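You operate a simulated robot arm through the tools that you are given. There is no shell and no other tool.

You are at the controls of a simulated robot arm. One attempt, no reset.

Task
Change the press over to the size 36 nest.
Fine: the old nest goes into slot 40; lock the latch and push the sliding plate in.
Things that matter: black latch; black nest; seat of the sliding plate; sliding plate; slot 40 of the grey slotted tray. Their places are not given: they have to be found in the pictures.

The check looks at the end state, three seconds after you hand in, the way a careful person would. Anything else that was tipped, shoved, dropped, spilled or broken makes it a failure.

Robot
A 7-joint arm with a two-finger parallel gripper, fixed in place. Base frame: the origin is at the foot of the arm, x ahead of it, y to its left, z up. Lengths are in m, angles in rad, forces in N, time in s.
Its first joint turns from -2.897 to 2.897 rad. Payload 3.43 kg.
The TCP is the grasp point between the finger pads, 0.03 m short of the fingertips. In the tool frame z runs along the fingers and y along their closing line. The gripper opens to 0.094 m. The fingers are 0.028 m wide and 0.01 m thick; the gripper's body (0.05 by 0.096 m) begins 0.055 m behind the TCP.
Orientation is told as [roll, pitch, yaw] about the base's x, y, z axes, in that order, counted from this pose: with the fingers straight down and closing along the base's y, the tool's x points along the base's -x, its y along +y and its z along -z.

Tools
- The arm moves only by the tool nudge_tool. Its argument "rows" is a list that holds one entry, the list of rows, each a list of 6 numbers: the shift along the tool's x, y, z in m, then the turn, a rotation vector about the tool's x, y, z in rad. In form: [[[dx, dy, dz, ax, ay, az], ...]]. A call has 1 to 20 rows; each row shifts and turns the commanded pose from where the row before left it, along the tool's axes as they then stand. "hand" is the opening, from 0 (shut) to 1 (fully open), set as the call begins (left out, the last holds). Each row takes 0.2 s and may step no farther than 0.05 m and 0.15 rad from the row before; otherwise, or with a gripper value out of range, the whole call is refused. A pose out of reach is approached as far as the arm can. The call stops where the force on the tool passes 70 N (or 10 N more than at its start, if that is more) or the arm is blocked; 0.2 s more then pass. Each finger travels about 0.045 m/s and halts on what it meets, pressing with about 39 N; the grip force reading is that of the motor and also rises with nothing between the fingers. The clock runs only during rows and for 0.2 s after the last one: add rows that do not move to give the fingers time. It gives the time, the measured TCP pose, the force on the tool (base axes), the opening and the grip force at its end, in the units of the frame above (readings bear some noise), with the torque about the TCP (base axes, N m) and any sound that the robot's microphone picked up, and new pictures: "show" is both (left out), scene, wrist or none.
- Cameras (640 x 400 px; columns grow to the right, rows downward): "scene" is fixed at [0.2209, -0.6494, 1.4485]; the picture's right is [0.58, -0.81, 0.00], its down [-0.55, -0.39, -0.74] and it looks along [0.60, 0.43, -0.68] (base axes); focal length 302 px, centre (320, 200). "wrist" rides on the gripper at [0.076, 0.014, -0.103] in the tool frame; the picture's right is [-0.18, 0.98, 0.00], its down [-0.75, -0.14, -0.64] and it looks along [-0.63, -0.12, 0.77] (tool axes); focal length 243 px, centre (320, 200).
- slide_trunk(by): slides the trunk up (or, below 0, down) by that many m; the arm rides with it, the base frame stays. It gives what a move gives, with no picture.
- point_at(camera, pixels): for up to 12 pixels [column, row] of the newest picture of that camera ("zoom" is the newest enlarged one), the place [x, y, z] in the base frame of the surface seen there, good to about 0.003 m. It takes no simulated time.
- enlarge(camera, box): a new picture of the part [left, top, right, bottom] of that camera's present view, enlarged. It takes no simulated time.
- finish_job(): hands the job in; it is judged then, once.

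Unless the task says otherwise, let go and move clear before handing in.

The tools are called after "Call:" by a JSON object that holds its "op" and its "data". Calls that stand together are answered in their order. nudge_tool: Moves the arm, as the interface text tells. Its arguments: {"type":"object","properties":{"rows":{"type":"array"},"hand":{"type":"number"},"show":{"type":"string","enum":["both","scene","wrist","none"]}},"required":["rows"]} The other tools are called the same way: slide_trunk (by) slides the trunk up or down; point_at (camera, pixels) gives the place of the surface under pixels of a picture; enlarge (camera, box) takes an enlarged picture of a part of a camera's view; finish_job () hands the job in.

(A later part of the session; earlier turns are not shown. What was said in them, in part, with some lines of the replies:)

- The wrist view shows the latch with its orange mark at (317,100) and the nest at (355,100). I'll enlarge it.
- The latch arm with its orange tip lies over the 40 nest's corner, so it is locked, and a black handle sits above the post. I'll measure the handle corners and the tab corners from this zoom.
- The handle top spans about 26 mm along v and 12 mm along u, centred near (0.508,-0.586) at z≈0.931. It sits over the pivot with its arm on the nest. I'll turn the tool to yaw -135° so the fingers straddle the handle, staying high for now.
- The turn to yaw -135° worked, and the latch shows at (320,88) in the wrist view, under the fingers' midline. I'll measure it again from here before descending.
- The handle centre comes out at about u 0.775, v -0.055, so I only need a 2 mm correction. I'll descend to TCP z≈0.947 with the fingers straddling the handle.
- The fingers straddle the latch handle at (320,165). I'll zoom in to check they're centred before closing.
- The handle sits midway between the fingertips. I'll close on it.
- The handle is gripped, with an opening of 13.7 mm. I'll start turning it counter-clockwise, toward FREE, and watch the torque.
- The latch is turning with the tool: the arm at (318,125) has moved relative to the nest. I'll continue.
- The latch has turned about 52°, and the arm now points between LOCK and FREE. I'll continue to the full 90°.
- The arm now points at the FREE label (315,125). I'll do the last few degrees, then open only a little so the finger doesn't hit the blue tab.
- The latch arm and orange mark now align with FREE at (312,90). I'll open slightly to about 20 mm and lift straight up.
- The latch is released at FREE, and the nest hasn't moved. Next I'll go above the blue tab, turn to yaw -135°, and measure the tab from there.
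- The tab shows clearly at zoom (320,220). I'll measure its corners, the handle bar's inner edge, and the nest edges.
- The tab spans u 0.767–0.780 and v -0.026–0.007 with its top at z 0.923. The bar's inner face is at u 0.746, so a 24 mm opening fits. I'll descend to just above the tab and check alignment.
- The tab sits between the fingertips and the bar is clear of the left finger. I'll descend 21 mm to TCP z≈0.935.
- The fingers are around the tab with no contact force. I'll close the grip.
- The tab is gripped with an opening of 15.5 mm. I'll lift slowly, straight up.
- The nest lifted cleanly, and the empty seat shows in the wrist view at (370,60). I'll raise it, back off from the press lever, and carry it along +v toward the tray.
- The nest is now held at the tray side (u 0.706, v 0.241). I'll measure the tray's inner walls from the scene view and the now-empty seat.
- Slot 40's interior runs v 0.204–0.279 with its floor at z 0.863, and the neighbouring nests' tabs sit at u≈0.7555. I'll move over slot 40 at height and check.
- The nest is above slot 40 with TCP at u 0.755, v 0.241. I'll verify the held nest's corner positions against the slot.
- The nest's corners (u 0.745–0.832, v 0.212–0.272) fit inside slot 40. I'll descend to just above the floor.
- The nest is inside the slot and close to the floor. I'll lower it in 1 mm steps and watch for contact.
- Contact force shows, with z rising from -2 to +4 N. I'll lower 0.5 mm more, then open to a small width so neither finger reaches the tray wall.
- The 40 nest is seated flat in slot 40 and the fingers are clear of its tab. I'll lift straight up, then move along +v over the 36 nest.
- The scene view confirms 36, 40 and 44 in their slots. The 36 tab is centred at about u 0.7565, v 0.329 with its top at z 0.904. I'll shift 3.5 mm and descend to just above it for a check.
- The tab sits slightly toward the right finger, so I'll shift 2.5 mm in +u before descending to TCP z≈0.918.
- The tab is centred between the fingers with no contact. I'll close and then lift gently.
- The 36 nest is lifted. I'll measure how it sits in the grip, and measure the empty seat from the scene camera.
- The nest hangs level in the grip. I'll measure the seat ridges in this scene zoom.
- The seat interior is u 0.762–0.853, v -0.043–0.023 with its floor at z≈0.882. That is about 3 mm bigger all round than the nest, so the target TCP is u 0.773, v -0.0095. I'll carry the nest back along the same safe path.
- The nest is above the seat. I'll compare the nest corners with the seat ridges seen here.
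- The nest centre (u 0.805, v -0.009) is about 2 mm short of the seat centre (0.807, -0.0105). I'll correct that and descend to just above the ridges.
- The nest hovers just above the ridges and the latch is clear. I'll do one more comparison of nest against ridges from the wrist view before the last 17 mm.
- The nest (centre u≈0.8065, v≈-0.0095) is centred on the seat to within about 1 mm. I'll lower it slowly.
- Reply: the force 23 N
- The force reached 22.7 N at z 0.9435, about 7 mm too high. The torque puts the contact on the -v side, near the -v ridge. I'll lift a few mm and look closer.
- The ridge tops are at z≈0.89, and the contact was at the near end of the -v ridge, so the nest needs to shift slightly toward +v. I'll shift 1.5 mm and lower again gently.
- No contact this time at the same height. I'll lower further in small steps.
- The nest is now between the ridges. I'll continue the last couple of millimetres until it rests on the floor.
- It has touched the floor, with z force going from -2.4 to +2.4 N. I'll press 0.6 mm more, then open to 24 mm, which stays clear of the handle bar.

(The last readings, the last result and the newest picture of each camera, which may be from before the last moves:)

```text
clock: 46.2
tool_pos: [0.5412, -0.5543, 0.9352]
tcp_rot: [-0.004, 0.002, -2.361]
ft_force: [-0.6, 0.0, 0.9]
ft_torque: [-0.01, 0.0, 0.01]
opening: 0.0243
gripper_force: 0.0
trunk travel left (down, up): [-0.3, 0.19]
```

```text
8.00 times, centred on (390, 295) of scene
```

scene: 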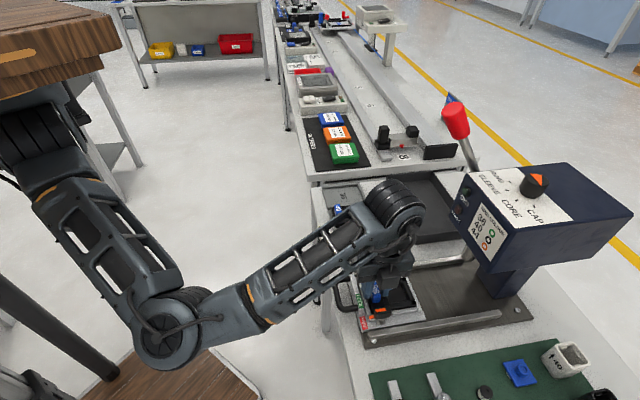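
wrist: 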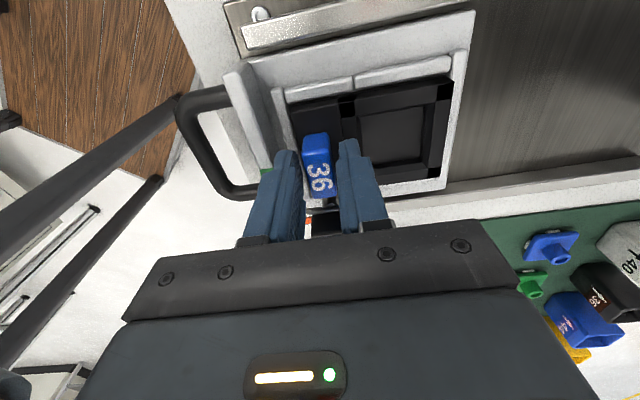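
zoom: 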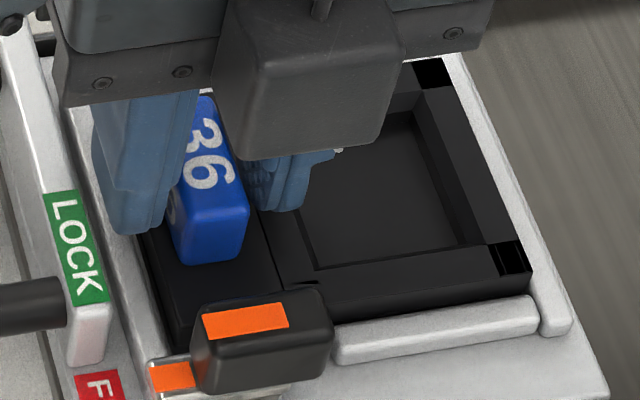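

The 36 nest is seated inside all four ridges. I'll lift clear, turn back to yaw -45°, and move over the latch.

Call:
{"op": "nudge_tool", "data": {"rows": [[[0, 0, -0.02, 0, 0, 0], [0, 0, -0.04, 0, 0, 0], [0, 0, -0.04, 0, 0, 0], [-0.024, 0, 0, 0, 0, 0], [-0.024, 0, 0, 0, 0, 0], [0, 0, 0, 0, 0, -0.131], [0, 0, 0, 0, 0, -0.131], [0, 0, 0, 0, 0, -0.131], [0, 0, 0, 0, 0, -0.131], [0, 0, 0, 0, 0, -0.131], [0, 0, 0, 0, 0, -0.131], [0, 0, 0, 0, 0, -0.131], [0, 0, 0, 0, 0, -0.131], [0, 0, 0, 0, 0, -0.131], [0, 0, 0, 0, 0, -0.131], [0, 0, 0, 0, 0, -0.131], [0, 0, 0, 0, 0, -0.13], [0, 0, 0, 0, 0, 0]]], "show": "both"}}

Call:
{"op": "enlarge", "data": {"camera": "wrist", "box": [260, 30, 440, 160]}}

```text
clock: 50.0
tool_pos: [0.5076, -0.5884, 1.0356]
tcp_rot: [0.001, 0.002, -0.789]
ft_force: [-0.6, 0.5, -0.5]
ft_torque: [0.01, 0.01, 0.01]
opening: 0.0244
gripper_force: 0.1
trunk travel left (down, up): [-0.3, 0.19]
```

scene: 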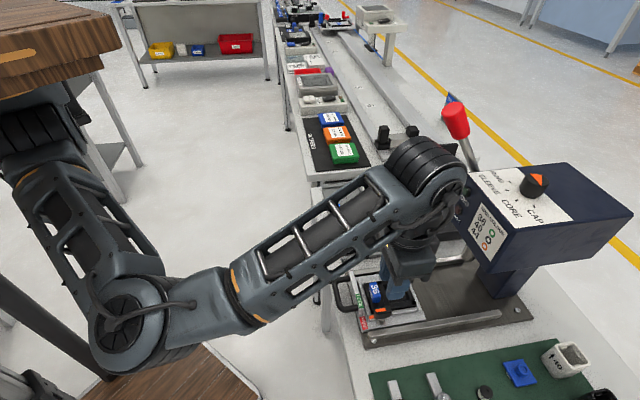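
wrist: 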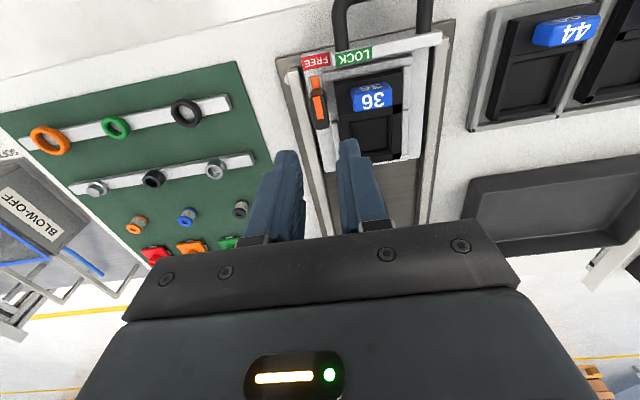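

```text
3.08 times, centred on (350, 95) of wrist
```

zoom: 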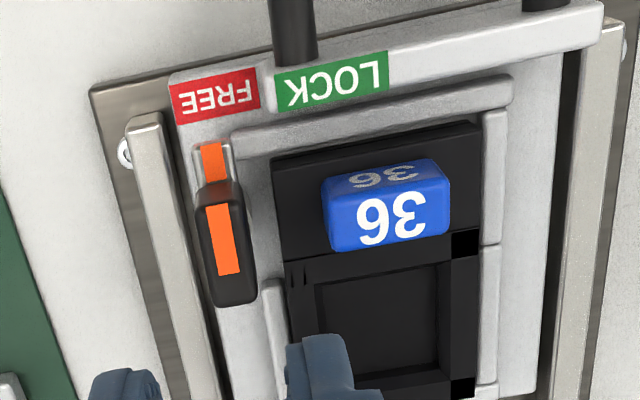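

The 36 nest sits squarely in the seat. I'll measure the latch handle from here.

Call:
{"op": "point_at", "data": {"camera": "zoom", "pixels": [[205, 205], [237, 198], [247, 295], [217, 298], [225, 240], [230, 280], [213, 160], [198, 150], [230, 150], [385, 215], [330, 225], [275, 180]]}}

```text
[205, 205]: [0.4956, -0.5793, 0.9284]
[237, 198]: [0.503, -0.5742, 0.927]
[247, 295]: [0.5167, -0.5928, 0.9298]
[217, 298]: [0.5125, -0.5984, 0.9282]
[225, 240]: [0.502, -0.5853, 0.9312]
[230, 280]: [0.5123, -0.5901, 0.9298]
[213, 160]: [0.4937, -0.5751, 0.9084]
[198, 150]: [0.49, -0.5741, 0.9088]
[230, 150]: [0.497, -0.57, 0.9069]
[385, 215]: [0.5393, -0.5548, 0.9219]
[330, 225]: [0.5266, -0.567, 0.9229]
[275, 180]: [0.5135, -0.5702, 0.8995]
```

The handle is centred at u≈0.773, v≈-0.056 and the tool is within 2 mm. I'll descend around it with a 24 mm opening.

Call:
{"op": "nudge_tool", "data": {"rows": [[[0.001, 0.0008, 0.02, 0, 0, 0], [0, 0, 0.03, 0, 0, 0], [0, 0, 0.025, 0, 0, 0], [0, 0, 0.0145, 0, 0, 0], [0, 0, 0, 0, 0, 0]]], "hand": 0.25, "show": "wrist"}}

Call:
{"op": "enlarge", "data": {"camera": "wrist", "box": [230, 60, 420, 200]}}

```text
clock: 51.2
tool_pos: [0.5079, -0.5861, 0.945]
tcp_rot: [0.002, 0.003, -0.791]
ft_force: [0.0, -0.4, -0.5]
ft_torque: [0.0, -0.03, 0.0]
opening: 0.0235
gripper_force: 0.0
trunk travel left (down, up): [-0.3, 0.19]
```

wrist: 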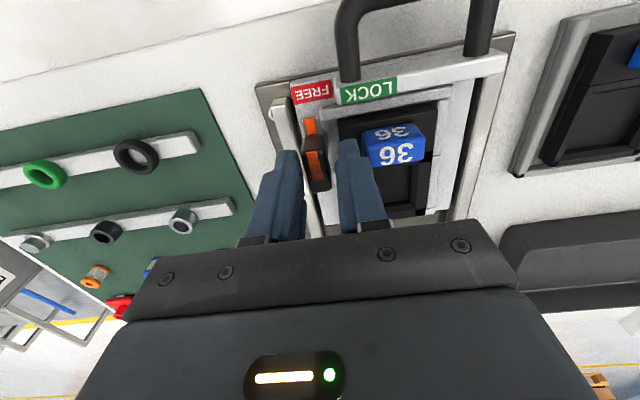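

```text
2.86 times, centred on (325, 130) of wrist
```

zoom: 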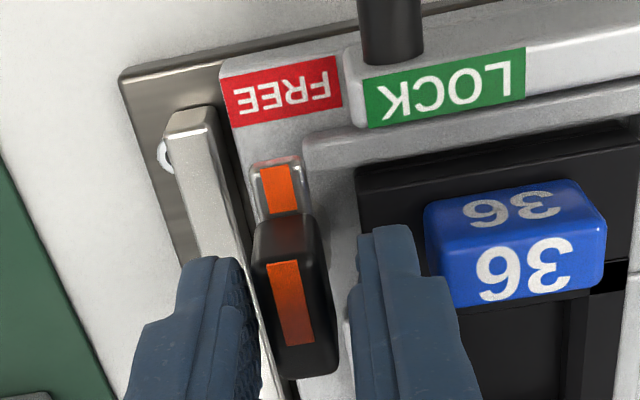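

The handle is between the fingers and they're clear of the tab. I'll grip it and begin the turn back toward LOCK.

Call:
{"op": "nudge_tool", "data": {"rows": [[[0, 0, 0, 0, 0, 0], [0, 0, 0, 0, 0, 0], [0, 0, 0, 0, 0, 0], [0, 0, 0, 0, 0, 0]]], "hand": 0, "show": "none"}}

Call:
{"op": "nudge_tool", "data": {"rows": [[[0, 0, 0, 0, 0, 0.1], [0, 0, 0, 0, 0, 0.1], [0, 0, 0, 0, 0, 0.1], [0, 0, 0, 0, 0, 0.1], [0, 0, 0, 0, 0, 0.1]]], "show": "wrist"}}

```text
clock: 52.2
tool_pos: [0.5065, -0.587, 0.9447]
tcp_rot: [0.0, 0.002, -0.793]
ft_force: [-16.9, -16.5, -5.8]
ft_torque: [-0.93, -0.15, -0.02]
opening: 0.0139
gripper_force: 44.7
trunk travel left (down, up): [-0.3, 0.19]
```

```text
clock: 53.4
tool_pos: [0.5068, -0.586, 0.9452]
tcp_rot: [0.0, 0.004, -1.291]
ft_force: [-10.2, -16.2, -9.8]
ft_torque: [-1.15, -0.05, -0.01]
opening: 0.0139
gripper_force: 44.9
trunk travel left (down, up): [-0.3, 0.19]
```

wrist: 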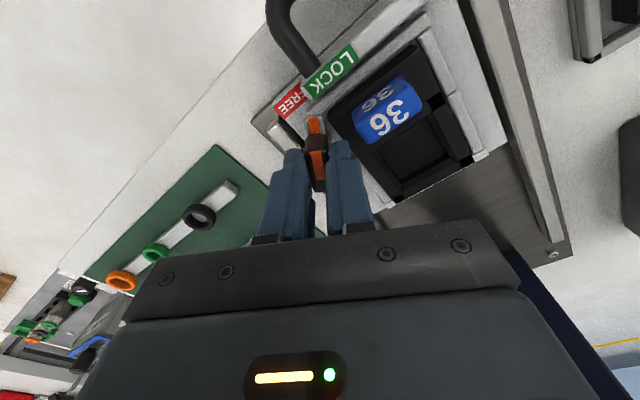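

The latch is turning, with about 20 N of side load toward -v from a small offset. I'll relieve that by about 1.5 mm and continue turning.

Call:
{"op": "nudge_tool", "data": {"rows": [[[-0.0008, -0.0014, 0, 0, 0, 0.08], [0, 0, 0, 0, 0, 0.1], [0, 0, 0, 0, 0, 0.1], [0, 0, 0, 0, 0, 0.1], [0, 0, 0, 0, 0, 0.1], [0, 0, 0, 0, 0, 0.1]]], "show": "wrist"}}

```text
clock: 54.8
tool_pos: [0.5083, -0.5864, 0.946]
tcp_rot: [-0.003, 0.006, -1.87]
ft_force: [13.3, -5.9, -11.8]
ft_torque: [0.13, -0.53, 0.04]
opening: 0.0137
gripper_force: 44.7
trunk travel left (down, up): [-0.3, 0.19]
```

wrist: 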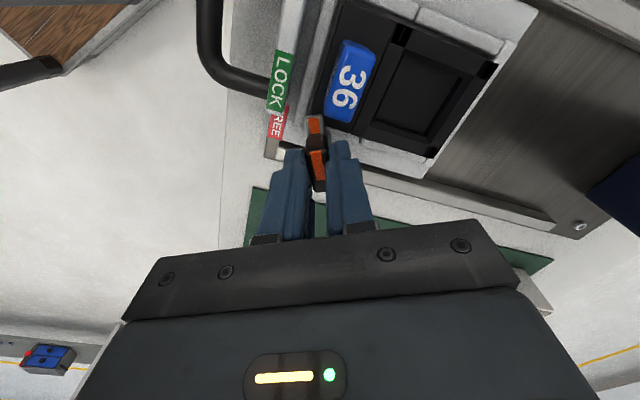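

The arm is swinging over the nest corner, with 0.49 rad left. I'll continue to the original lock angle.

Call:
{"op": "nudge_tool", "data": {"rows": [[[0, 0, 0, 0, 0, 0.1], [0, 0, 0, 0, 0, 0.1], [0, 0, 0, 0, 0, 0.1], [0, 0, 0, 0, 0, 0.1], [0, 0, 0, 0, 0, 0.08], [0, 0, 0, 0, 0, 0]]], "show": "both"}}

Call:
{"op": "enlarge", "data": {"camera": "wrist", "box": [230, 60, 420, 200]}}

```text
clock: 56.2
tool_pos: [0.5072, -0.587, 0.9459]
tcp_rot: [-0.004, 0.002, -2.349]
ft_force: [24.2, -3.8, -15.6]
ft_torque: [0.46, -1.38, 0.03]
opening: 0.0138
gripper_force: 45.0
trunk travel left (down, up): [-0.3, 0.19]
```

scene: 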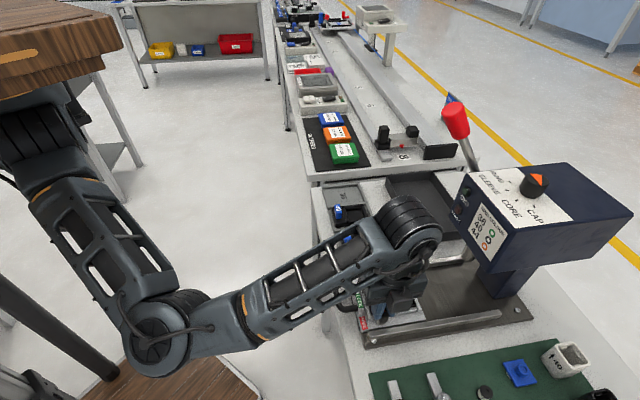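
wrist: 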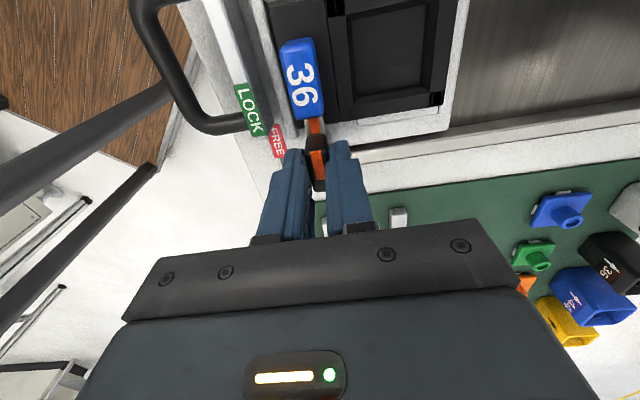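

```text
2.86 times, centred on (325, 130) of wrist
```

zoom: 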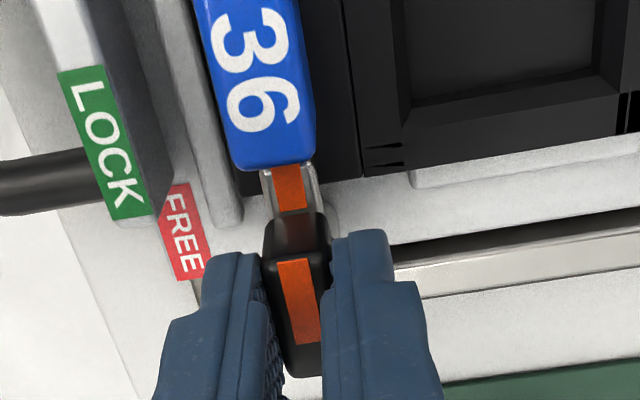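

The arm is back over the nest corner at the locked angle (yaw -2.349, originally -2.360). I'll finish the last fraction and ease the side load before releasing.

Call:
{"op": "nudge_tool", "data": {"rows": [[[0, 0.001, 0, 0, 0, 0.012], [0, 0.0005, 0, 0, 0, 0], [0, 0, 0, 0, 0, 0]]], "show": "none"}}

Call:
{"op": "nudge_tool", "data": {"rows": [[[0, 0, 0, 0, 0, 0], [0, 0, 0, 0, 0, 0], [0, 0, -0.015, 0, 0, 0], [0, 0, -0.04, 0, 0, 0], [0, 0, -0.04, 0, 0, 0], [0, 0, 0, 0, 0, 0]]], "hand": 0.3, "show": "both"}}

Call:
{"op": "enlarge", "data": {"camera": "wrist", "box": [240, 20, 430, 160]}}

```text
clock: 57.0
tool_pos: [0.5085, -0.5879, 0.9446]
tcp_rot: [-0.006, 0.001, -2.359]
ft_force: [17.5, 20.0, -15.8]
ft_torque: [0.11, -0.39, 0.17]
opening: 0.0137
gripper_force: 44.2
trunk travel left (down, up): [-0.3, 0.19]
```

```text
clock: 58.4
tool_pos: [0.5083, -0.5892, 1.041]
tcp_rot: [-0.005, 0.001, -2.361]
ft_force: [0.5, 0.6, -1.0]
ft_torque: [0.05, 0.0, -0.03]
opening: 0.0282
gripper_force: 0.0
trunk travel left (down, up): [-0.3, 0.19]
```

scene: 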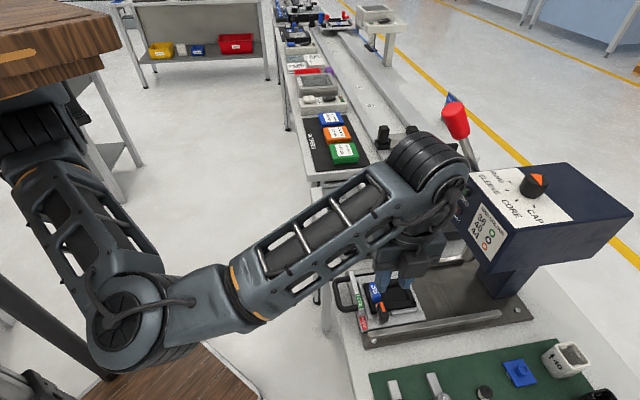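
wrist: 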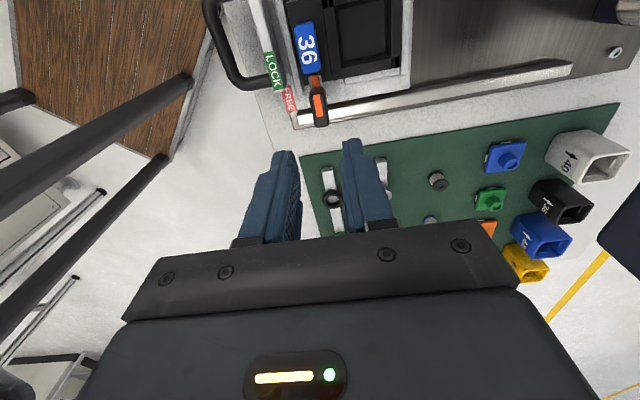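

```text
2.86 times, centred on (335, 90) of wrist
```

zoom: 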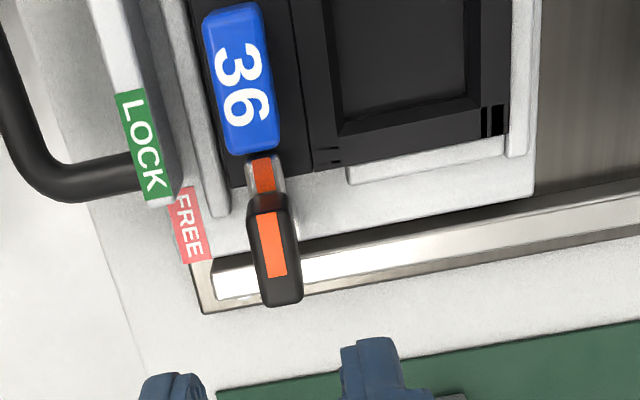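

The latch looks as it did originally, with its arm and orange tip over the nest next to the tab. I'll verify the angle by coordinates, then measure the plate's handle and where the plate must go.

Call:
{"op": "point_at", "data": {"camera": "zoom", "pixels": [[263, 172], [268, 230], [276, 270], [252, 225], [285, 220], [265, 295], [300, 290], [280, 165], [248, 165]]}}

Call:
{"op": "enlarge", "data": {"camera": "scene", "box": [330, 230, 550, 360]}}

```text
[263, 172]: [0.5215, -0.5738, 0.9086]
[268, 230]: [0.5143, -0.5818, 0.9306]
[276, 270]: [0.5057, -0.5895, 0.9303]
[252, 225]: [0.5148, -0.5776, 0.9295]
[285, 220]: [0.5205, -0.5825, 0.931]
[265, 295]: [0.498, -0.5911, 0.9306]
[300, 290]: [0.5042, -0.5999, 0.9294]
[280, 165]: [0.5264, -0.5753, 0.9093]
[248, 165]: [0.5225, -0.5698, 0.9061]
```

```text
2.91 times, centred on (440, 295) of scene
```

zoom: 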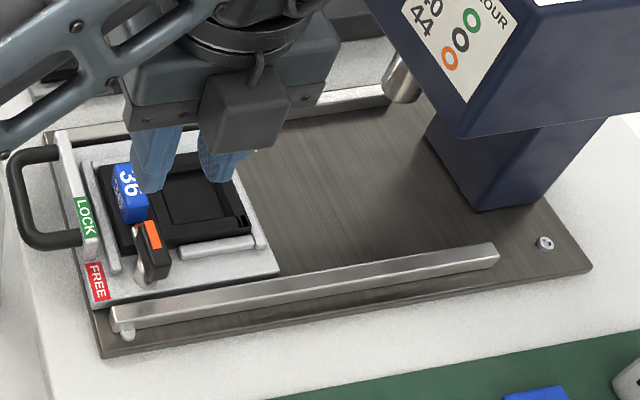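

The latch is locked at its original position. Next I'll push the plate in from outside the handle loop. I'll back off in -u and turn to yaw -45° so the gripper is narrow toward the press.

Call:
{"op": "nudge_tool", "data": {"rows": [[[0.014, -0.035, 0, 0, 0, 0], [0.014, -0.035, 0, 0, 0, 0], [0.014, -0.035, 0, 0, 0, 0], [0.013, -0.02, 0, 0, 0, 0], [0, 0, 0, 0, 0, -0.131], [0, 0, 0, 0, 0, -0.131], [0, 0, 0, 0, 0, -0.131], [0, 0, 0, 0, 0, -0.131], [0, 0, 0, 0, 0, -0.131], [0, 0, 0, 0, 0, -0.131], [0, 0, 0, 0, 0, -0.131], [0, 0, 0, 0, 0, -0.131], [0, 0, 0, 0, 0, -0.131], [0, 0, 0, 0, 0, -0.131], [0, 0, 0, 0, 0, -0.131], [0, 0, 0, 0, 0, -0.13], [0, 0, 0, 0, 0, 0]]], "hand": 0.0, "show": "both"}}

Call:
{"op": "enlarge", "data": {"camera": "scene", "box": [325, 260, 425, 340]}}

```text
clock: 62.0
tool_pos: [0.4585, -0.4598, 1.0411]
tcp_rot: [0.002, 0.002, -0.791]
ft_force: [0.3, 0.0, -0.5]
ft_torque: [0.0, -0.03, -0.01]
opening: 0.0
gripper_force: 33.0
trunk travel left (down, up): [-0.3, 0.19]
```

scene: 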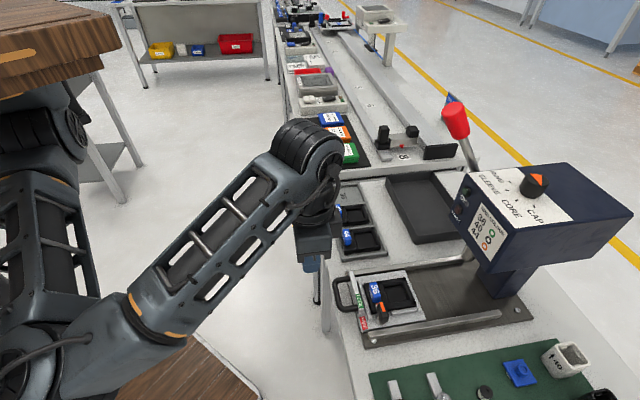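
wrist: 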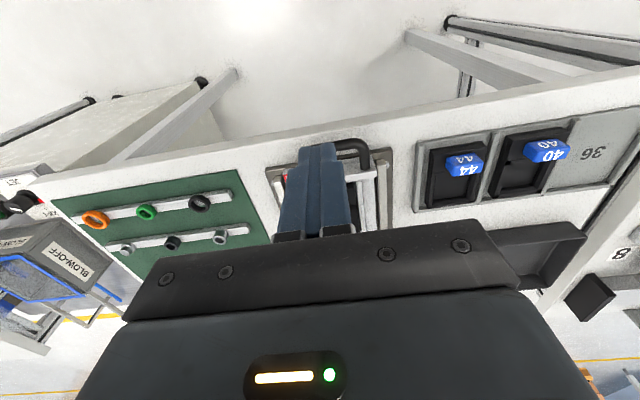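

```text
5.00 times, centred on (375, 300) of scene
```

zoom: 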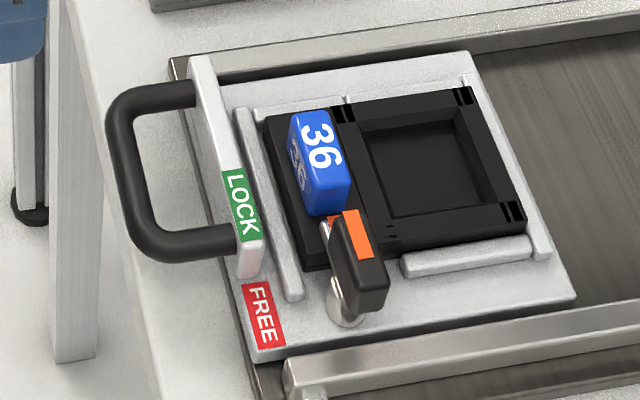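

The scene zoom clearly shows the 36 nest seated, the latch locked, and the handle loop at zoom (120,165). I'll measure the loop, the table around it, and the rails.

Call:
{"op": "point_at", "data": {"camera": "zoom", "pixels": [[118, 120], [125, 165], [138, 215], [128, 190], [185, 93], [210, 240], [112, 150], [145, 190], [90, 200], [175, 180], [180, 65], [250, 385]]}}

Call:
{"op": "enlarge", "data": {"camera": "scene", "box": [420, 230, 560, 350]}}

Call:
{"op": "point_at", "data": {"camera": "zoom", "pixels": [[320, 200], [250, 250], [255, 180], [320, 100], [400, 260], [180, 60], [300, 275], [330, 255], [150, 180], [210, 30], [420, 180], [440, 270]]}}

```text
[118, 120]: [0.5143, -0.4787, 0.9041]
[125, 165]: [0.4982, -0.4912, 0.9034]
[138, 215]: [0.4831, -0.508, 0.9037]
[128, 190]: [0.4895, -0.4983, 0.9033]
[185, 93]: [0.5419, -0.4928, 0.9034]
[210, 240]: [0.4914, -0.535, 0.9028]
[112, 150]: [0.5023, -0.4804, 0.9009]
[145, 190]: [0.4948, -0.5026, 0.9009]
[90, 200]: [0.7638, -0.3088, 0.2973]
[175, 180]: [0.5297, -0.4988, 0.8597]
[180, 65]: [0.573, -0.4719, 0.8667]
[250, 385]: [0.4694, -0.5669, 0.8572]
```

```text
3.33 times, centred on (490, 290) of scene
```

zoom: 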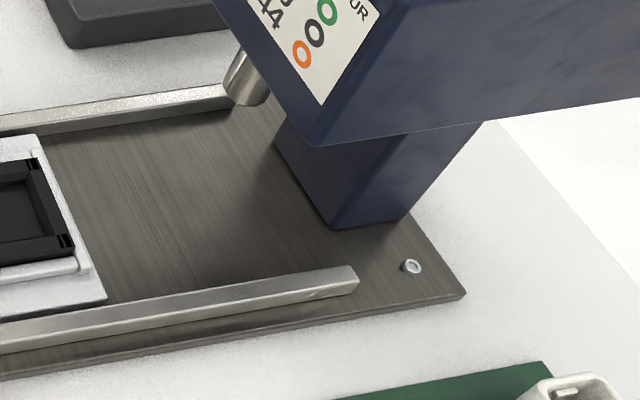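

```text
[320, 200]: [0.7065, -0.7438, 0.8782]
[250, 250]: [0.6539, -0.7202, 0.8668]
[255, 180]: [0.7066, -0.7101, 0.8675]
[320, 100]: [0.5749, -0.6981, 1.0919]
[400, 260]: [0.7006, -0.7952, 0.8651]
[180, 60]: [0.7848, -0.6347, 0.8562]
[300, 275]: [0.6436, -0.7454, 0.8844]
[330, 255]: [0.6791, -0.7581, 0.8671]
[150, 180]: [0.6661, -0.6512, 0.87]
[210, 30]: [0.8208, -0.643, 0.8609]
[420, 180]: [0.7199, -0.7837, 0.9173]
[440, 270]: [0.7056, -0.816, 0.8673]
```

The loop's outer tube is at u≈0.700 with its top at z 0.904, straight from v≈-0.02 to 0.025. I'll lower the closed fingers outside it to TCP z≈0.915.

Call:
{"op": "nudge_tool", "data": {"rows": [[[0, -0.003, 0.04, 0, 0, 0], [0, 0, 0.04, 0, 0, 0], [0, 0, 0.03, 0, 0, 0], [0, 0, 0.016, 0, 0, 0], [0, 0, 0, 0, 0, 0]]], "show": "both"}}

Call:
{"op": "enlarge", "data": {"camera": "wrist", "box": [220, 60, 460, 220]}}

Call:
{"op": "enlarge", "data": {"camera": "scene", "box": [310, 250, 430, 350]}}

```text
clock: 63.2
tool_pos: [0.4571, -0.4621, 0.9157]
tcp_rot: [0.001, 0.003, -0.791]
ft_force: [-0.5, 0.0, -0.5]
ft_torque: [0.02, -0.04, 0.0]
opening: 0.0
gripper_force: 32.6
trunk travel left (down, up): [-0.3, 0.19]
```

scene: 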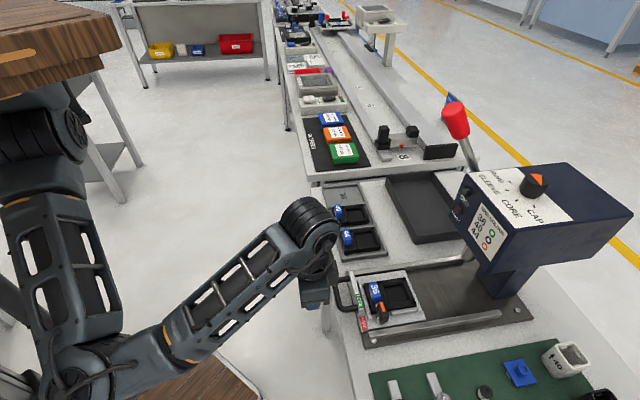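
wrist: 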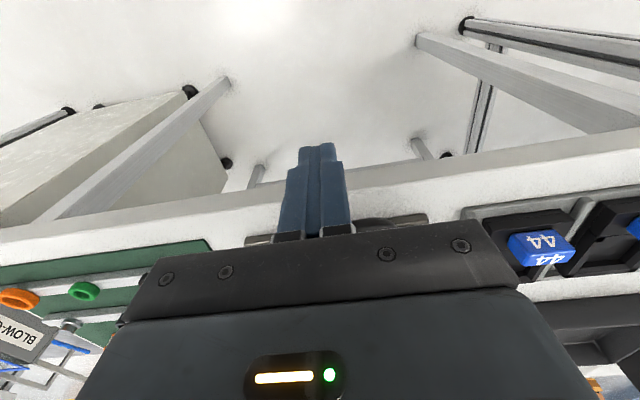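

```text
2.50 times, centred on (340, 140) of wrist
```

zoom: 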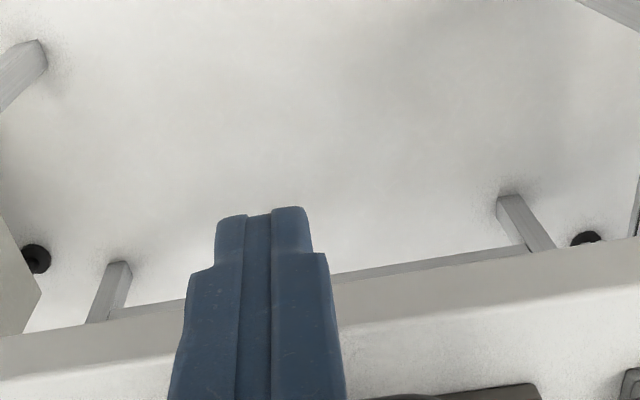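

```text
4.00 times, centred on (370, 300) of scene
```

zoom: 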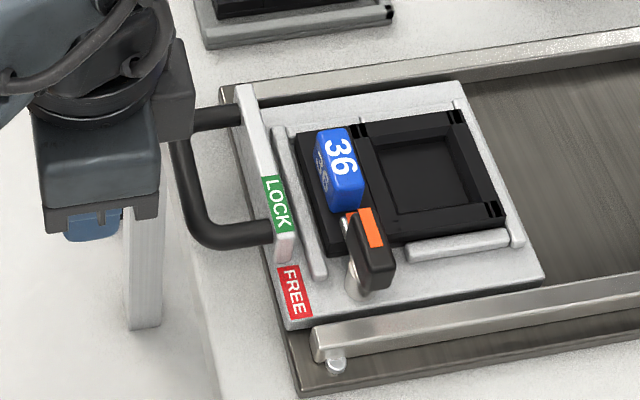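

The fingers are just outside the loop at TCP u 0.650, with the gripper body above everything. I'll start pushing along +u (tool -x) gently and check the force.

Call:
{"op": "nudge_tool", "data": {"rows": [[[-0.012, 0, 0, 0, 0, 0], [-0.012, 0, 0, 0, 0, 0], [-0.006, 0, 0, 0, 0, 0], [-0.006, 0, 0, 0, 0, 0], [-0.006, 0, 0, 0, 0, 0], [-0.006, 0, 0, 0, 0, 0]]], "show": "both"}}

Call:
{"op": "enlarge", "data": {"camera": "scene", "box": [310, 250, 430, 350]}}

```text
clock: 64.6
tool_pos: [0.4904, -0.4966, 0.9159]
tcp_rot: [0.002, 0.004, -0.791]
ft_force: [0.3, -0.1, 0.5]
ft_torque: [0.01, 0.02, 0.01]
opening: 0.0
gripper_force: 33.1
trunk travel left (down, up): [-0.3, 0.19]
```

scene: 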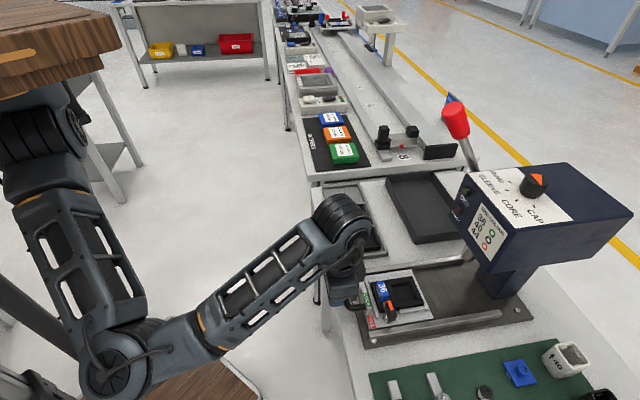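
wrist: 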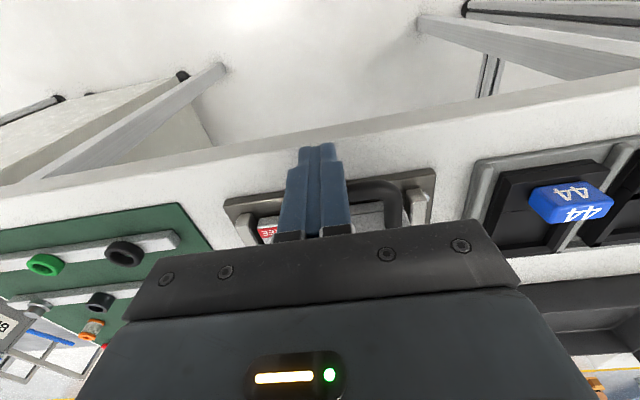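

```text
4.00 times, centred on (370, 300) of scene
```

zoom: 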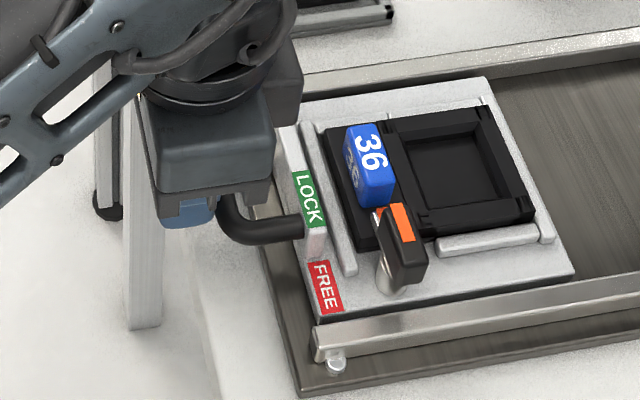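

The plate is sliding in smoothly (it moved about 17 mm) with the nest and latch undisturbed. I'll continue pushing gently.

Call:
{"op": "nudge_tool", "data": {"rows": [[[-0.005, 0, 0, 0, 0, 0], [-0.005, 0, 0, 0, 0, 0], [-0.005, 0, 0, 0, 0, 0], [-0.005, 0, 0, 0, 0, 0], [-0.005, 0, 0, 0, 0, 0], [-0.005, 0, 0, 0, 0, 0], [-0.005, 0, 0, 0, 0, 0], [-0.005, 0, 0, 0, 0, 0], [-0.005, 0, 0, 0, 0, 0], [-0.005, 0, 0, 0, 0, 0], [-0.005, 0, 0, 0, 0, 0], [-0.005, 0, 0, 0, 0, 0]]], "show": "both"}}

Call:
{"op": "enlarge", "data": {"camera": "scene", "box": [340, 210, 540, 350]}}

```text
clock: 67.2
tool_pos: [0.5315, -0.5391, 0.9164]
tcp_rot: [0.003, 0.003, -0.79]
ft_force: [0.3, 0.6, -0.3]
ft_torque: [0.03, 0.02, 0.02]
opening: 0.0
gripper_force: 33.6
trunk travel left (down, up): [-0.3, 0.19]
```

scene: 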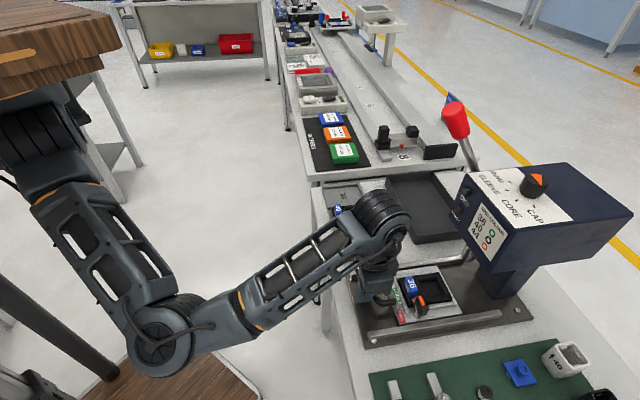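
wrist: 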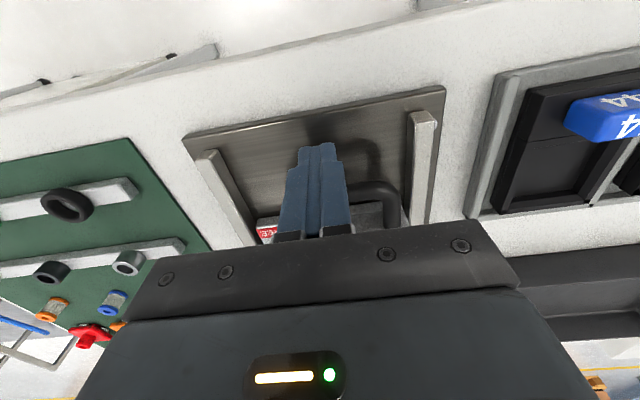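

```text
2.86 times, centred on (440, 280) of scene
```

zoom: 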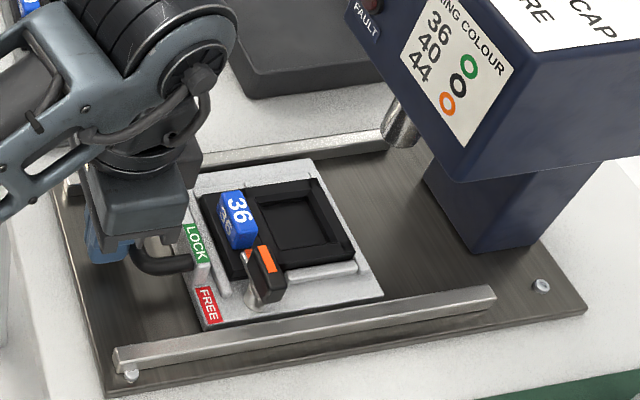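

The plate has moved about 77 mm with no resistance. Before going further I'll check the clearance between the wrist and the press head, and where the ram is.

Call:
{"op": "point_at", "data": {"camera": "zoom", "pixels": [[226, 60], [205, 20], [195, 110], [192, 160], [184, 195], [235, 35], [400, 130], [395, 110], [408, 145], [462, 178], [350, 25], [376, 290]]}}

```text
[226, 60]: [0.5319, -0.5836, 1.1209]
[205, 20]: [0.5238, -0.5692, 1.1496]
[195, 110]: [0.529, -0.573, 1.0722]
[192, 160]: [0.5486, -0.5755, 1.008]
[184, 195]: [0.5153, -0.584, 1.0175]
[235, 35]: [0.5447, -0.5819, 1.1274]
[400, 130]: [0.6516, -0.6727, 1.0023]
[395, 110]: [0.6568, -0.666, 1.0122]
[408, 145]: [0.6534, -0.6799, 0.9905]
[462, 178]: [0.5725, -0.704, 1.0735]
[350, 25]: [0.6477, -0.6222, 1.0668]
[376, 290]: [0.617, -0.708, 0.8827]
```

The wrist's leading surface is about 0.04 m ahead of the TCP and the press head front is at u 0.90, so I have room up to TCP u≈0.845. I'll check the upper wrist too, then continue in smaller steps.

Call:
{"op": "point_at", "data": {"camera": "scene", "pixels": [[408, 205], [409, 222], [400, 195], [405, 235], [400, 240], [404, 215]]}}

Call:
{"op": "nudge_tool", "data": {"rows": [[[-0.004, 0, 0, 0, 0, 0], [-0.004, 0, 0, 0, 0, 0], [-0.004, 0, 0, 0, 0, 0], [-0.004, 0, 0, 0, 0, 0], [-0.004, 0, 0, 0, 0, 0], [-0.004, 0, 0, 0, 0, 0], [-0.004, 0, 0, 0, 0, 0], [-0.004, 0, 0, 0, 0, 0]]], "show": "both"}}

Call:
{"op": "enlarge", "data": {"camera": "scene", "box": [340, 210, 540, 350]}}

```text
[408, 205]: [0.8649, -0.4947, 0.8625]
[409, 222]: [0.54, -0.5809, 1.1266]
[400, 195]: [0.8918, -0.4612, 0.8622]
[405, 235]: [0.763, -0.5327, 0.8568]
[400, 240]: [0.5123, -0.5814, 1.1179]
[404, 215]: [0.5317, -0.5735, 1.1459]
```

```text
clock: 69.0
tool_pos: [0.5553, -0.5614, 0.9145]
tcp_rot: [0.003, 0.004, -0.791]
ft_force: [0.2, 0.5, -0.2]
ft_torque: [0.03, 0.01, 0.0]
opening: 0.0002
gripper_force: 33.7
trunk travel left (down, up): [-0.3, 0.19]
```

scene: 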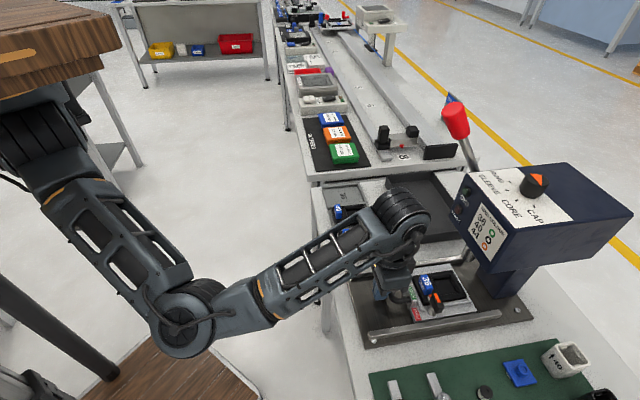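
wrist: 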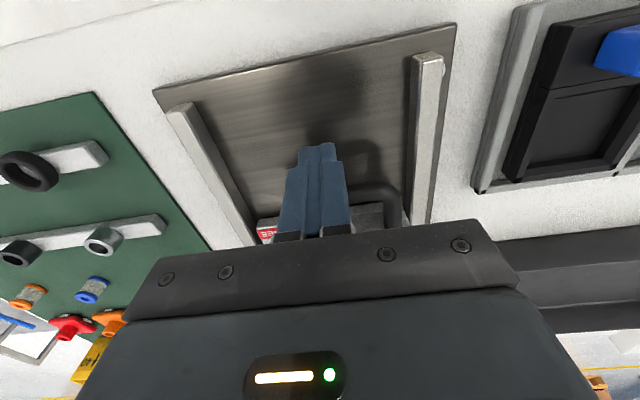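

```text
2.86 times, centred on (440, 280) of scene
```

zoom: 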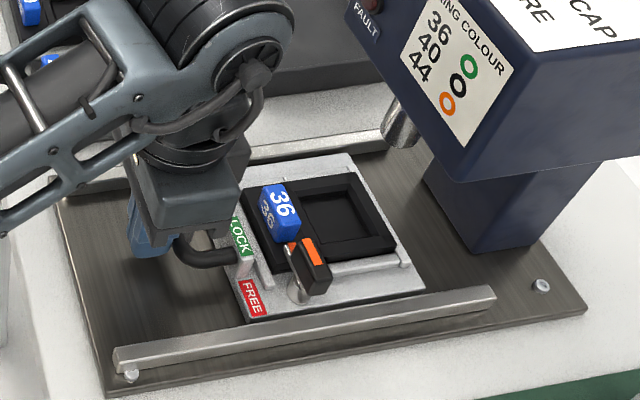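

The plate keeps sliding freely, and TCP u is 0.790. I'll continue in small steps and watch for the end stop.

Call:
{"op": "nudge_tool", "data": {"rows": [[[-0.004, 0, 0, 0, 0, 0], [-0.004, 0, 0, 0, 0, 0], [-0.004, 0, 0, 0, 0, 0], [-0.004, 0, 0, 0, 0, 0], [-0.004, 0, 0, 0, 0, 0]]], "show": "both"}}

Call:
{"op": "enlarge", "data": {"camera": "scene", "box": [360, 190, 540, 330]}}

```text
clock: 70.2
tool_pos: [0.5678, -0.5747, 0.9153]
tcp_rot: [0.002, 0.008, -0.788]
ft_force: [-16.3, 20.1, 2.5]
ft_torque: [0.27, 0.3, 0.09]
opening: 0.0
gripper_force: 33.2
trunk travel left (down, up): [-0.3, 0.19]
```

scene: 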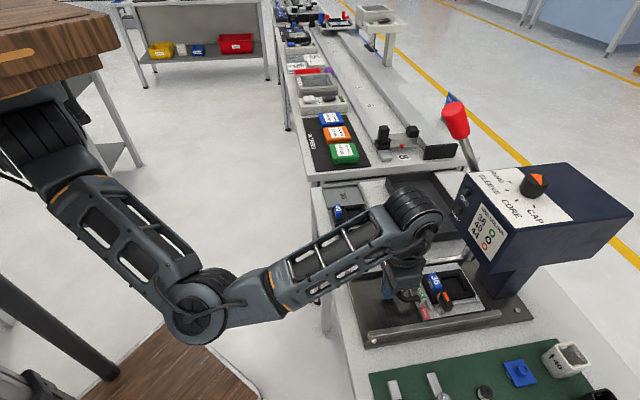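
wrist: 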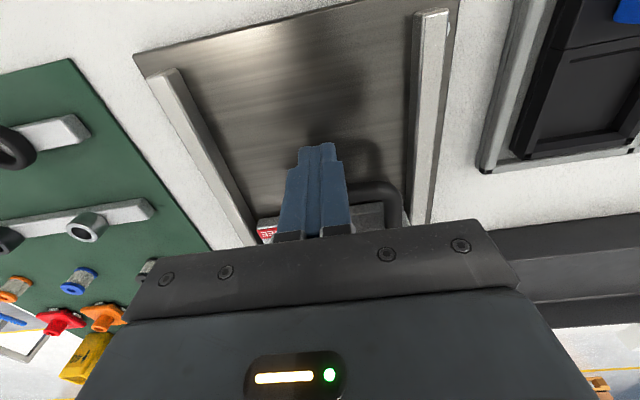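

```text
2.86 times, centred on (450, 260) of scene
```

zoom: 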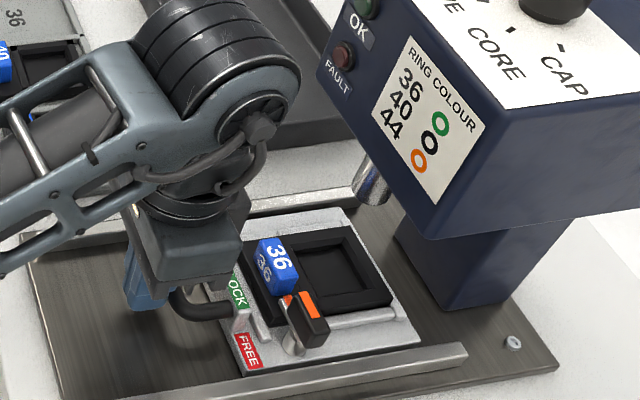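

Resistance of about 26 N has appeared at TCP u≈0.808, so the plate has travelled about 0.125 m. I'll measure the plate's position and the ram to see whether this is the end stop.

Call:
{"op": "point_at", "data": {"camera": "zoom", "pixels": [[404, 325], [345, 212], [280, 250], [320, 265], [365, 190], [372, 200], [250, 375], [395, 315], [305, 335], [325, 270], [240, 300], [460, 355]]}}

Call:
{"op": "nudge_tool", "data": {"rows": [[[-0.001, 0, 0, 0, 0, 0], [-0.001, 0, 0, 0, 0, 0], [0, 0, 0, 0, 0, 0]]], "show": "scene"}}

Call:
{"op": "enlarge", "data": {"camera": "scene", "box": [360, 190, 540, 330]}}

```text
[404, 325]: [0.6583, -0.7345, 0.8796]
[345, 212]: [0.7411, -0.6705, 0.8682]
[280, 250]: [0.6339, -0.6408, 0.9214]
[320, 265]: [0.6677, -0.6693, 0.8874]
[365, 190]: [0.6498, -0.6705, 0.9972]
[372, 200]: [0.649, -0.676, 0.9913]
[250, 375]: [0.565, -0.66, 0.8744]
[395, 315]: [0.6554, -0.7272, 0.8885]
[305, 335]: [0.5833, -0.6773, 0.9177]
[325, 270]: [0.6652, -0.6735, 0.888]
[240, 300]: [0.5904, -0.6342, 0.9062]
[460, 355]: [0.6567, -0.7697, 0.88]
```

```text
clock: 71.0
tool_pos: [0.5669, -0.5757, 0.9152]
tcp_rot: [0.001, 0.012, -0.791]
ft_force: [-32.8, 40.8, 1.3]
ft_torque: [1.01, 0.14, 0.14]
opening: 0.0
gripper_force: 33.2
trunk travel left (down, up): [-0.3, 0.19]
```

scene: 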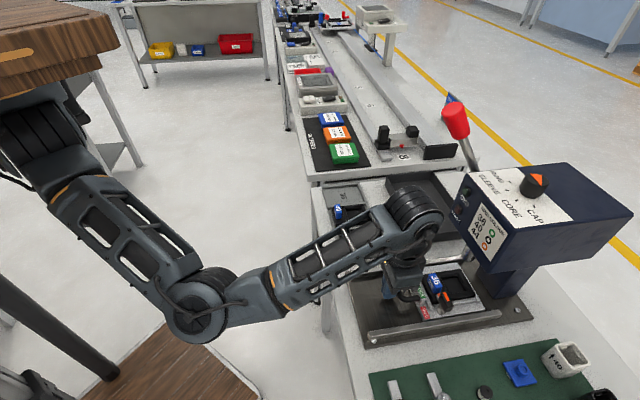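

```text
2.86 times, centred on (450, 260) of scene
```

zoom: 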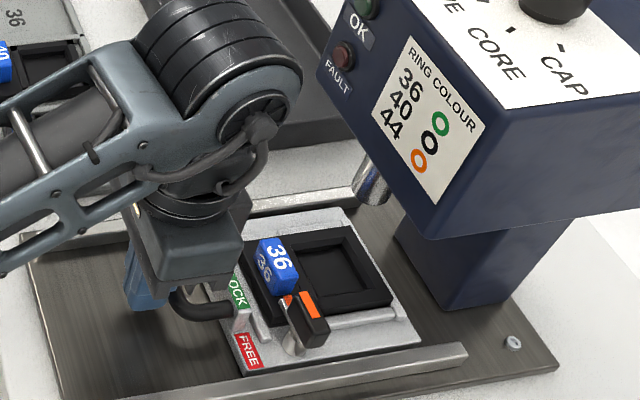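

The force rose to 52 N with no further motion, and the pocket centre (u≈0.946) lines up with the ram (u≈0.945). The plate is at its end stop, so I'll back off gently and raise the tool clear.

Call:
{"op": "nudge_tool", "data": {"rows": [[[0.002, 0, 0, 0, 0, 0], [0.004, 0, 0, 0, 0, 0], [0.015, 0, 0, 0, 0, 0], [0.03, 0, 0, 0, 0, 0], [0.03, 0, 0, 0, 0, 0], [0.03, 0, -0.02, 0, 0, 0], [0.02, 0, -0.04, 0, 0, 0], [0, 0, -0.04, 0, 0, 0], [0, 0, 0, 0, 0, 0]]], "show": "both"}}

Call:
{"op": "enlarge", "data": {"camera": "scene", "box": [360, 190, 540, 330]}}

```text
clock: 73.0
tool_pos: [0.4773, -0.4872, 1.0135]
tcp_rot: [0.003, 0.004, -0.79]
ft_force: [0.4, 0.0, -0.7]
ft_torque: [-0.03, -0.01, -0.01]
opening: 0.0
gripper_force: 33.1
trunk travel left (down, up): [-0.3, 0.19]
```

scene: 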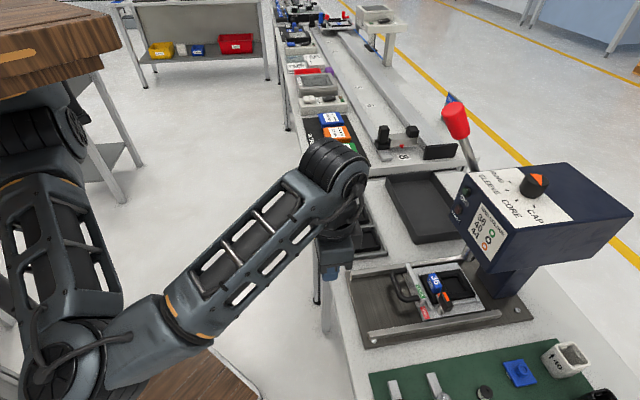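
wrist: 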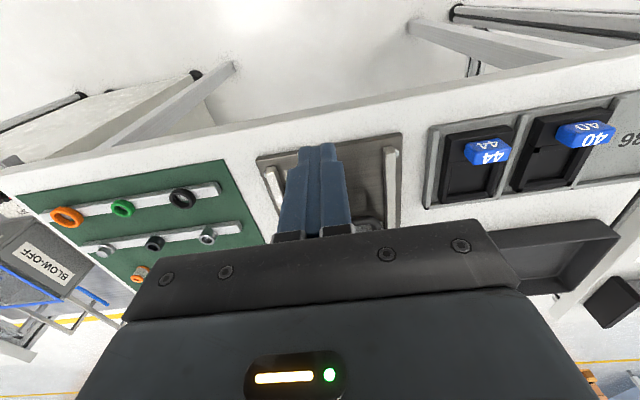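

```text
2.86 times, centred on (450, 260) of scene
```

zoom: 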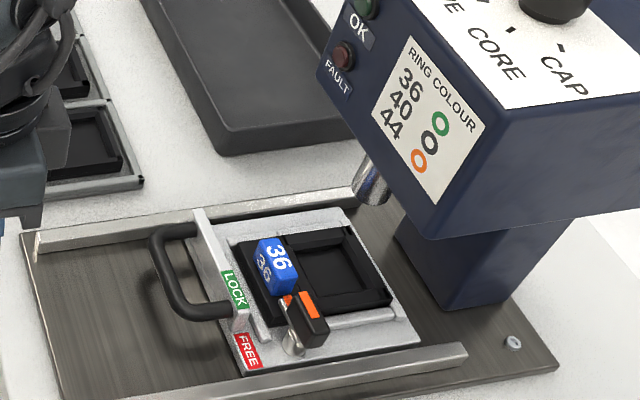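

The tool is clear and the plate stays in under the ram. I'll verify the plate position again, and check the tray and other objects.

Call:
{"op": "point_at", "data": {"camera": "zoom", "pixels": [[404, 325], [280, 250], [414, 338], [305, 335], [240, 300], [175, 270], [350, 215], [320, 265], [300, 300], [290, 300]]}}

Call:
{"op": "nudge_tool", "data": {"rows": [[[0, 0, -0.04, 0, 0, 0], [0.02, 0, -0.04, 0, 0, 0], [0.02, 0.03, -0.02, 0, 0, 0], [0, 0.04, -0.02, 0, 0, 0], [0, 0.04, 0, 0, 0, 0], [0, 0.04, 0, 0, 0, 0], [0, 0.04, 0, 0, 0, 0], [0, 0.04, 0, 0, 0, 0], [0, 0, 0, 0, 0, 0]]], "hand": 0.5, "show": "both"}}

Call:
{"op": "enlarge", "data": {"camera": "scene", "box": [310, 160, 540, 340]}}

```text
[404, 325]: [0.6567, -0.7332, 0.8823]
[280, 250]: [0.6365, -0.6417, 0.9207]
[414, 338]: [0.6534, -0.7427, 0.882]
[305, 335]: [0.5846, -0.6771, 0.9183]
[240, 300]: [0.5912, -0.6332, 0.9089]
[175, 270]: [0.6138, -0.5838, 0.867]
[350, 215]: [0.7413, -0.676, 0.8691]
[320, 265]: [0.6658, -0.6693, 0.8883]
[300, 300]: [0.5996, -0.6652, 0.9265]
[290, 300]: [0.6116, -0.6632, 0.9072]
```

```text
clock: 75.0
tool_pos: [0.6133, -0.2945, 1.1376]
tcp_rot: [0.003, 0.005, -0.79]
ft_force: [-0.7, 0.4, 0.3]
ft_torque: [-0.01, -0.02, -0.02]
opening: 0.0472
gripper_force: 0.0
trunk travel left (down, up): [-0.3, 0.19]
```

scene: 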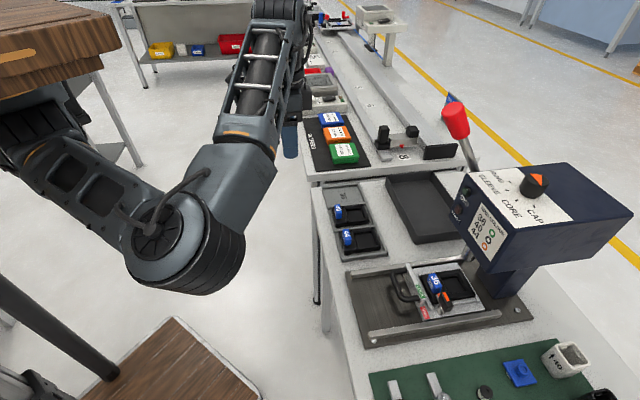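
wrist: 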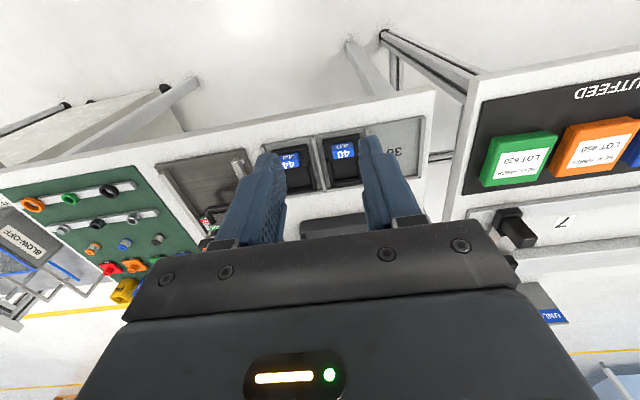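

```text
2.22 times, centred on (425, 250) of scene
```

zoom: 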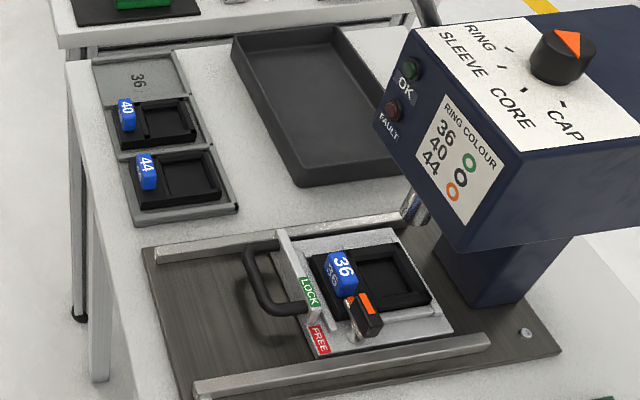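

The plate stayed in place (tab at u≈0.903), slot 40 holds the 40 nest, and slot 36 is empty. I'll take a last close look at the latch and the tray.

Call:
{"op": "enlarge", "data": {"camera": "scene", "box": [380, 250, 500, 330]}}

Call:
{"op": "enlarge", "data": {"camera": "scene", "box": [310, 175, 410, 265]}}

```text
5.00 times, centred on (440, 290) of scene
```

zoom: 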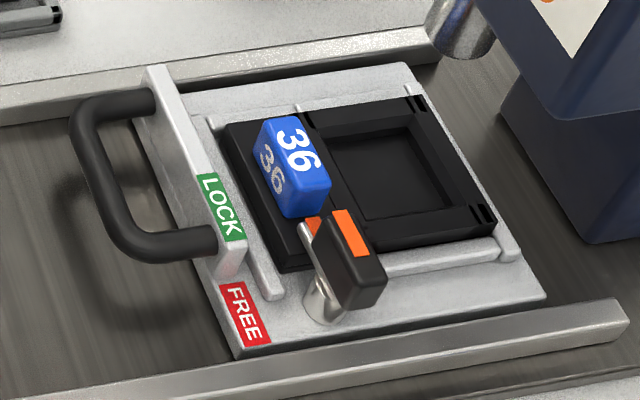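

```text
4.44 times, centred on (360, 220) of scene
```

zoom: 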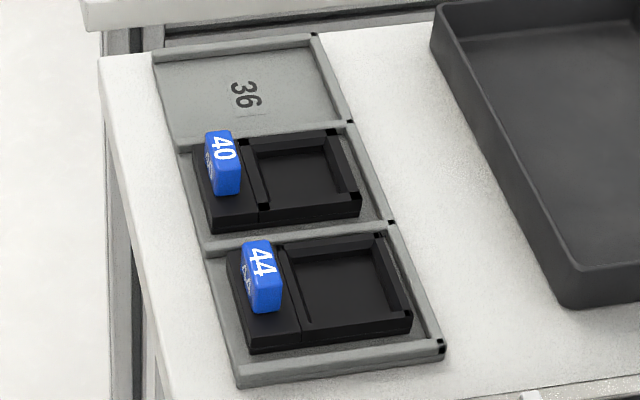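

The close-ups show the 36 nest seated, the latch over its corner at LOCK, the plate at its end stop under the ram, and the 40 nest flat in slot 40. The gripper is empty and clear, so I'm handing in.

Call:
{"op": "finish_job", "data": {}}

```text
The job is handed in.
```

The press is changed over to the size 36 nest and the job is handed in; no verdict has come back yet.

- **Old nest:** the 40 nest sits flat in slot 40 of the grey tray, the same way round as its neighbour. Slot 36 is now empty.
- **New nest:** the 36 nest is seated inside all four ridges of the sliding plate. On the first try it touched a ridge at about 23 N. I lifted it, shifted it 1.5 mm, and it then went in cleanly.
- **Latch:** it is back over the nest's corner, at the same angle as at the start.
- **Sliding plate:** it is pushed in about 0.12 m to a firm stop. The force rose to 52 N with no further movement, and the nest's pocket lines up with the press ram. It stayed put when I backed off.

I saw nothing else moved or knocked. The gripper was empty and clear when I handed in.
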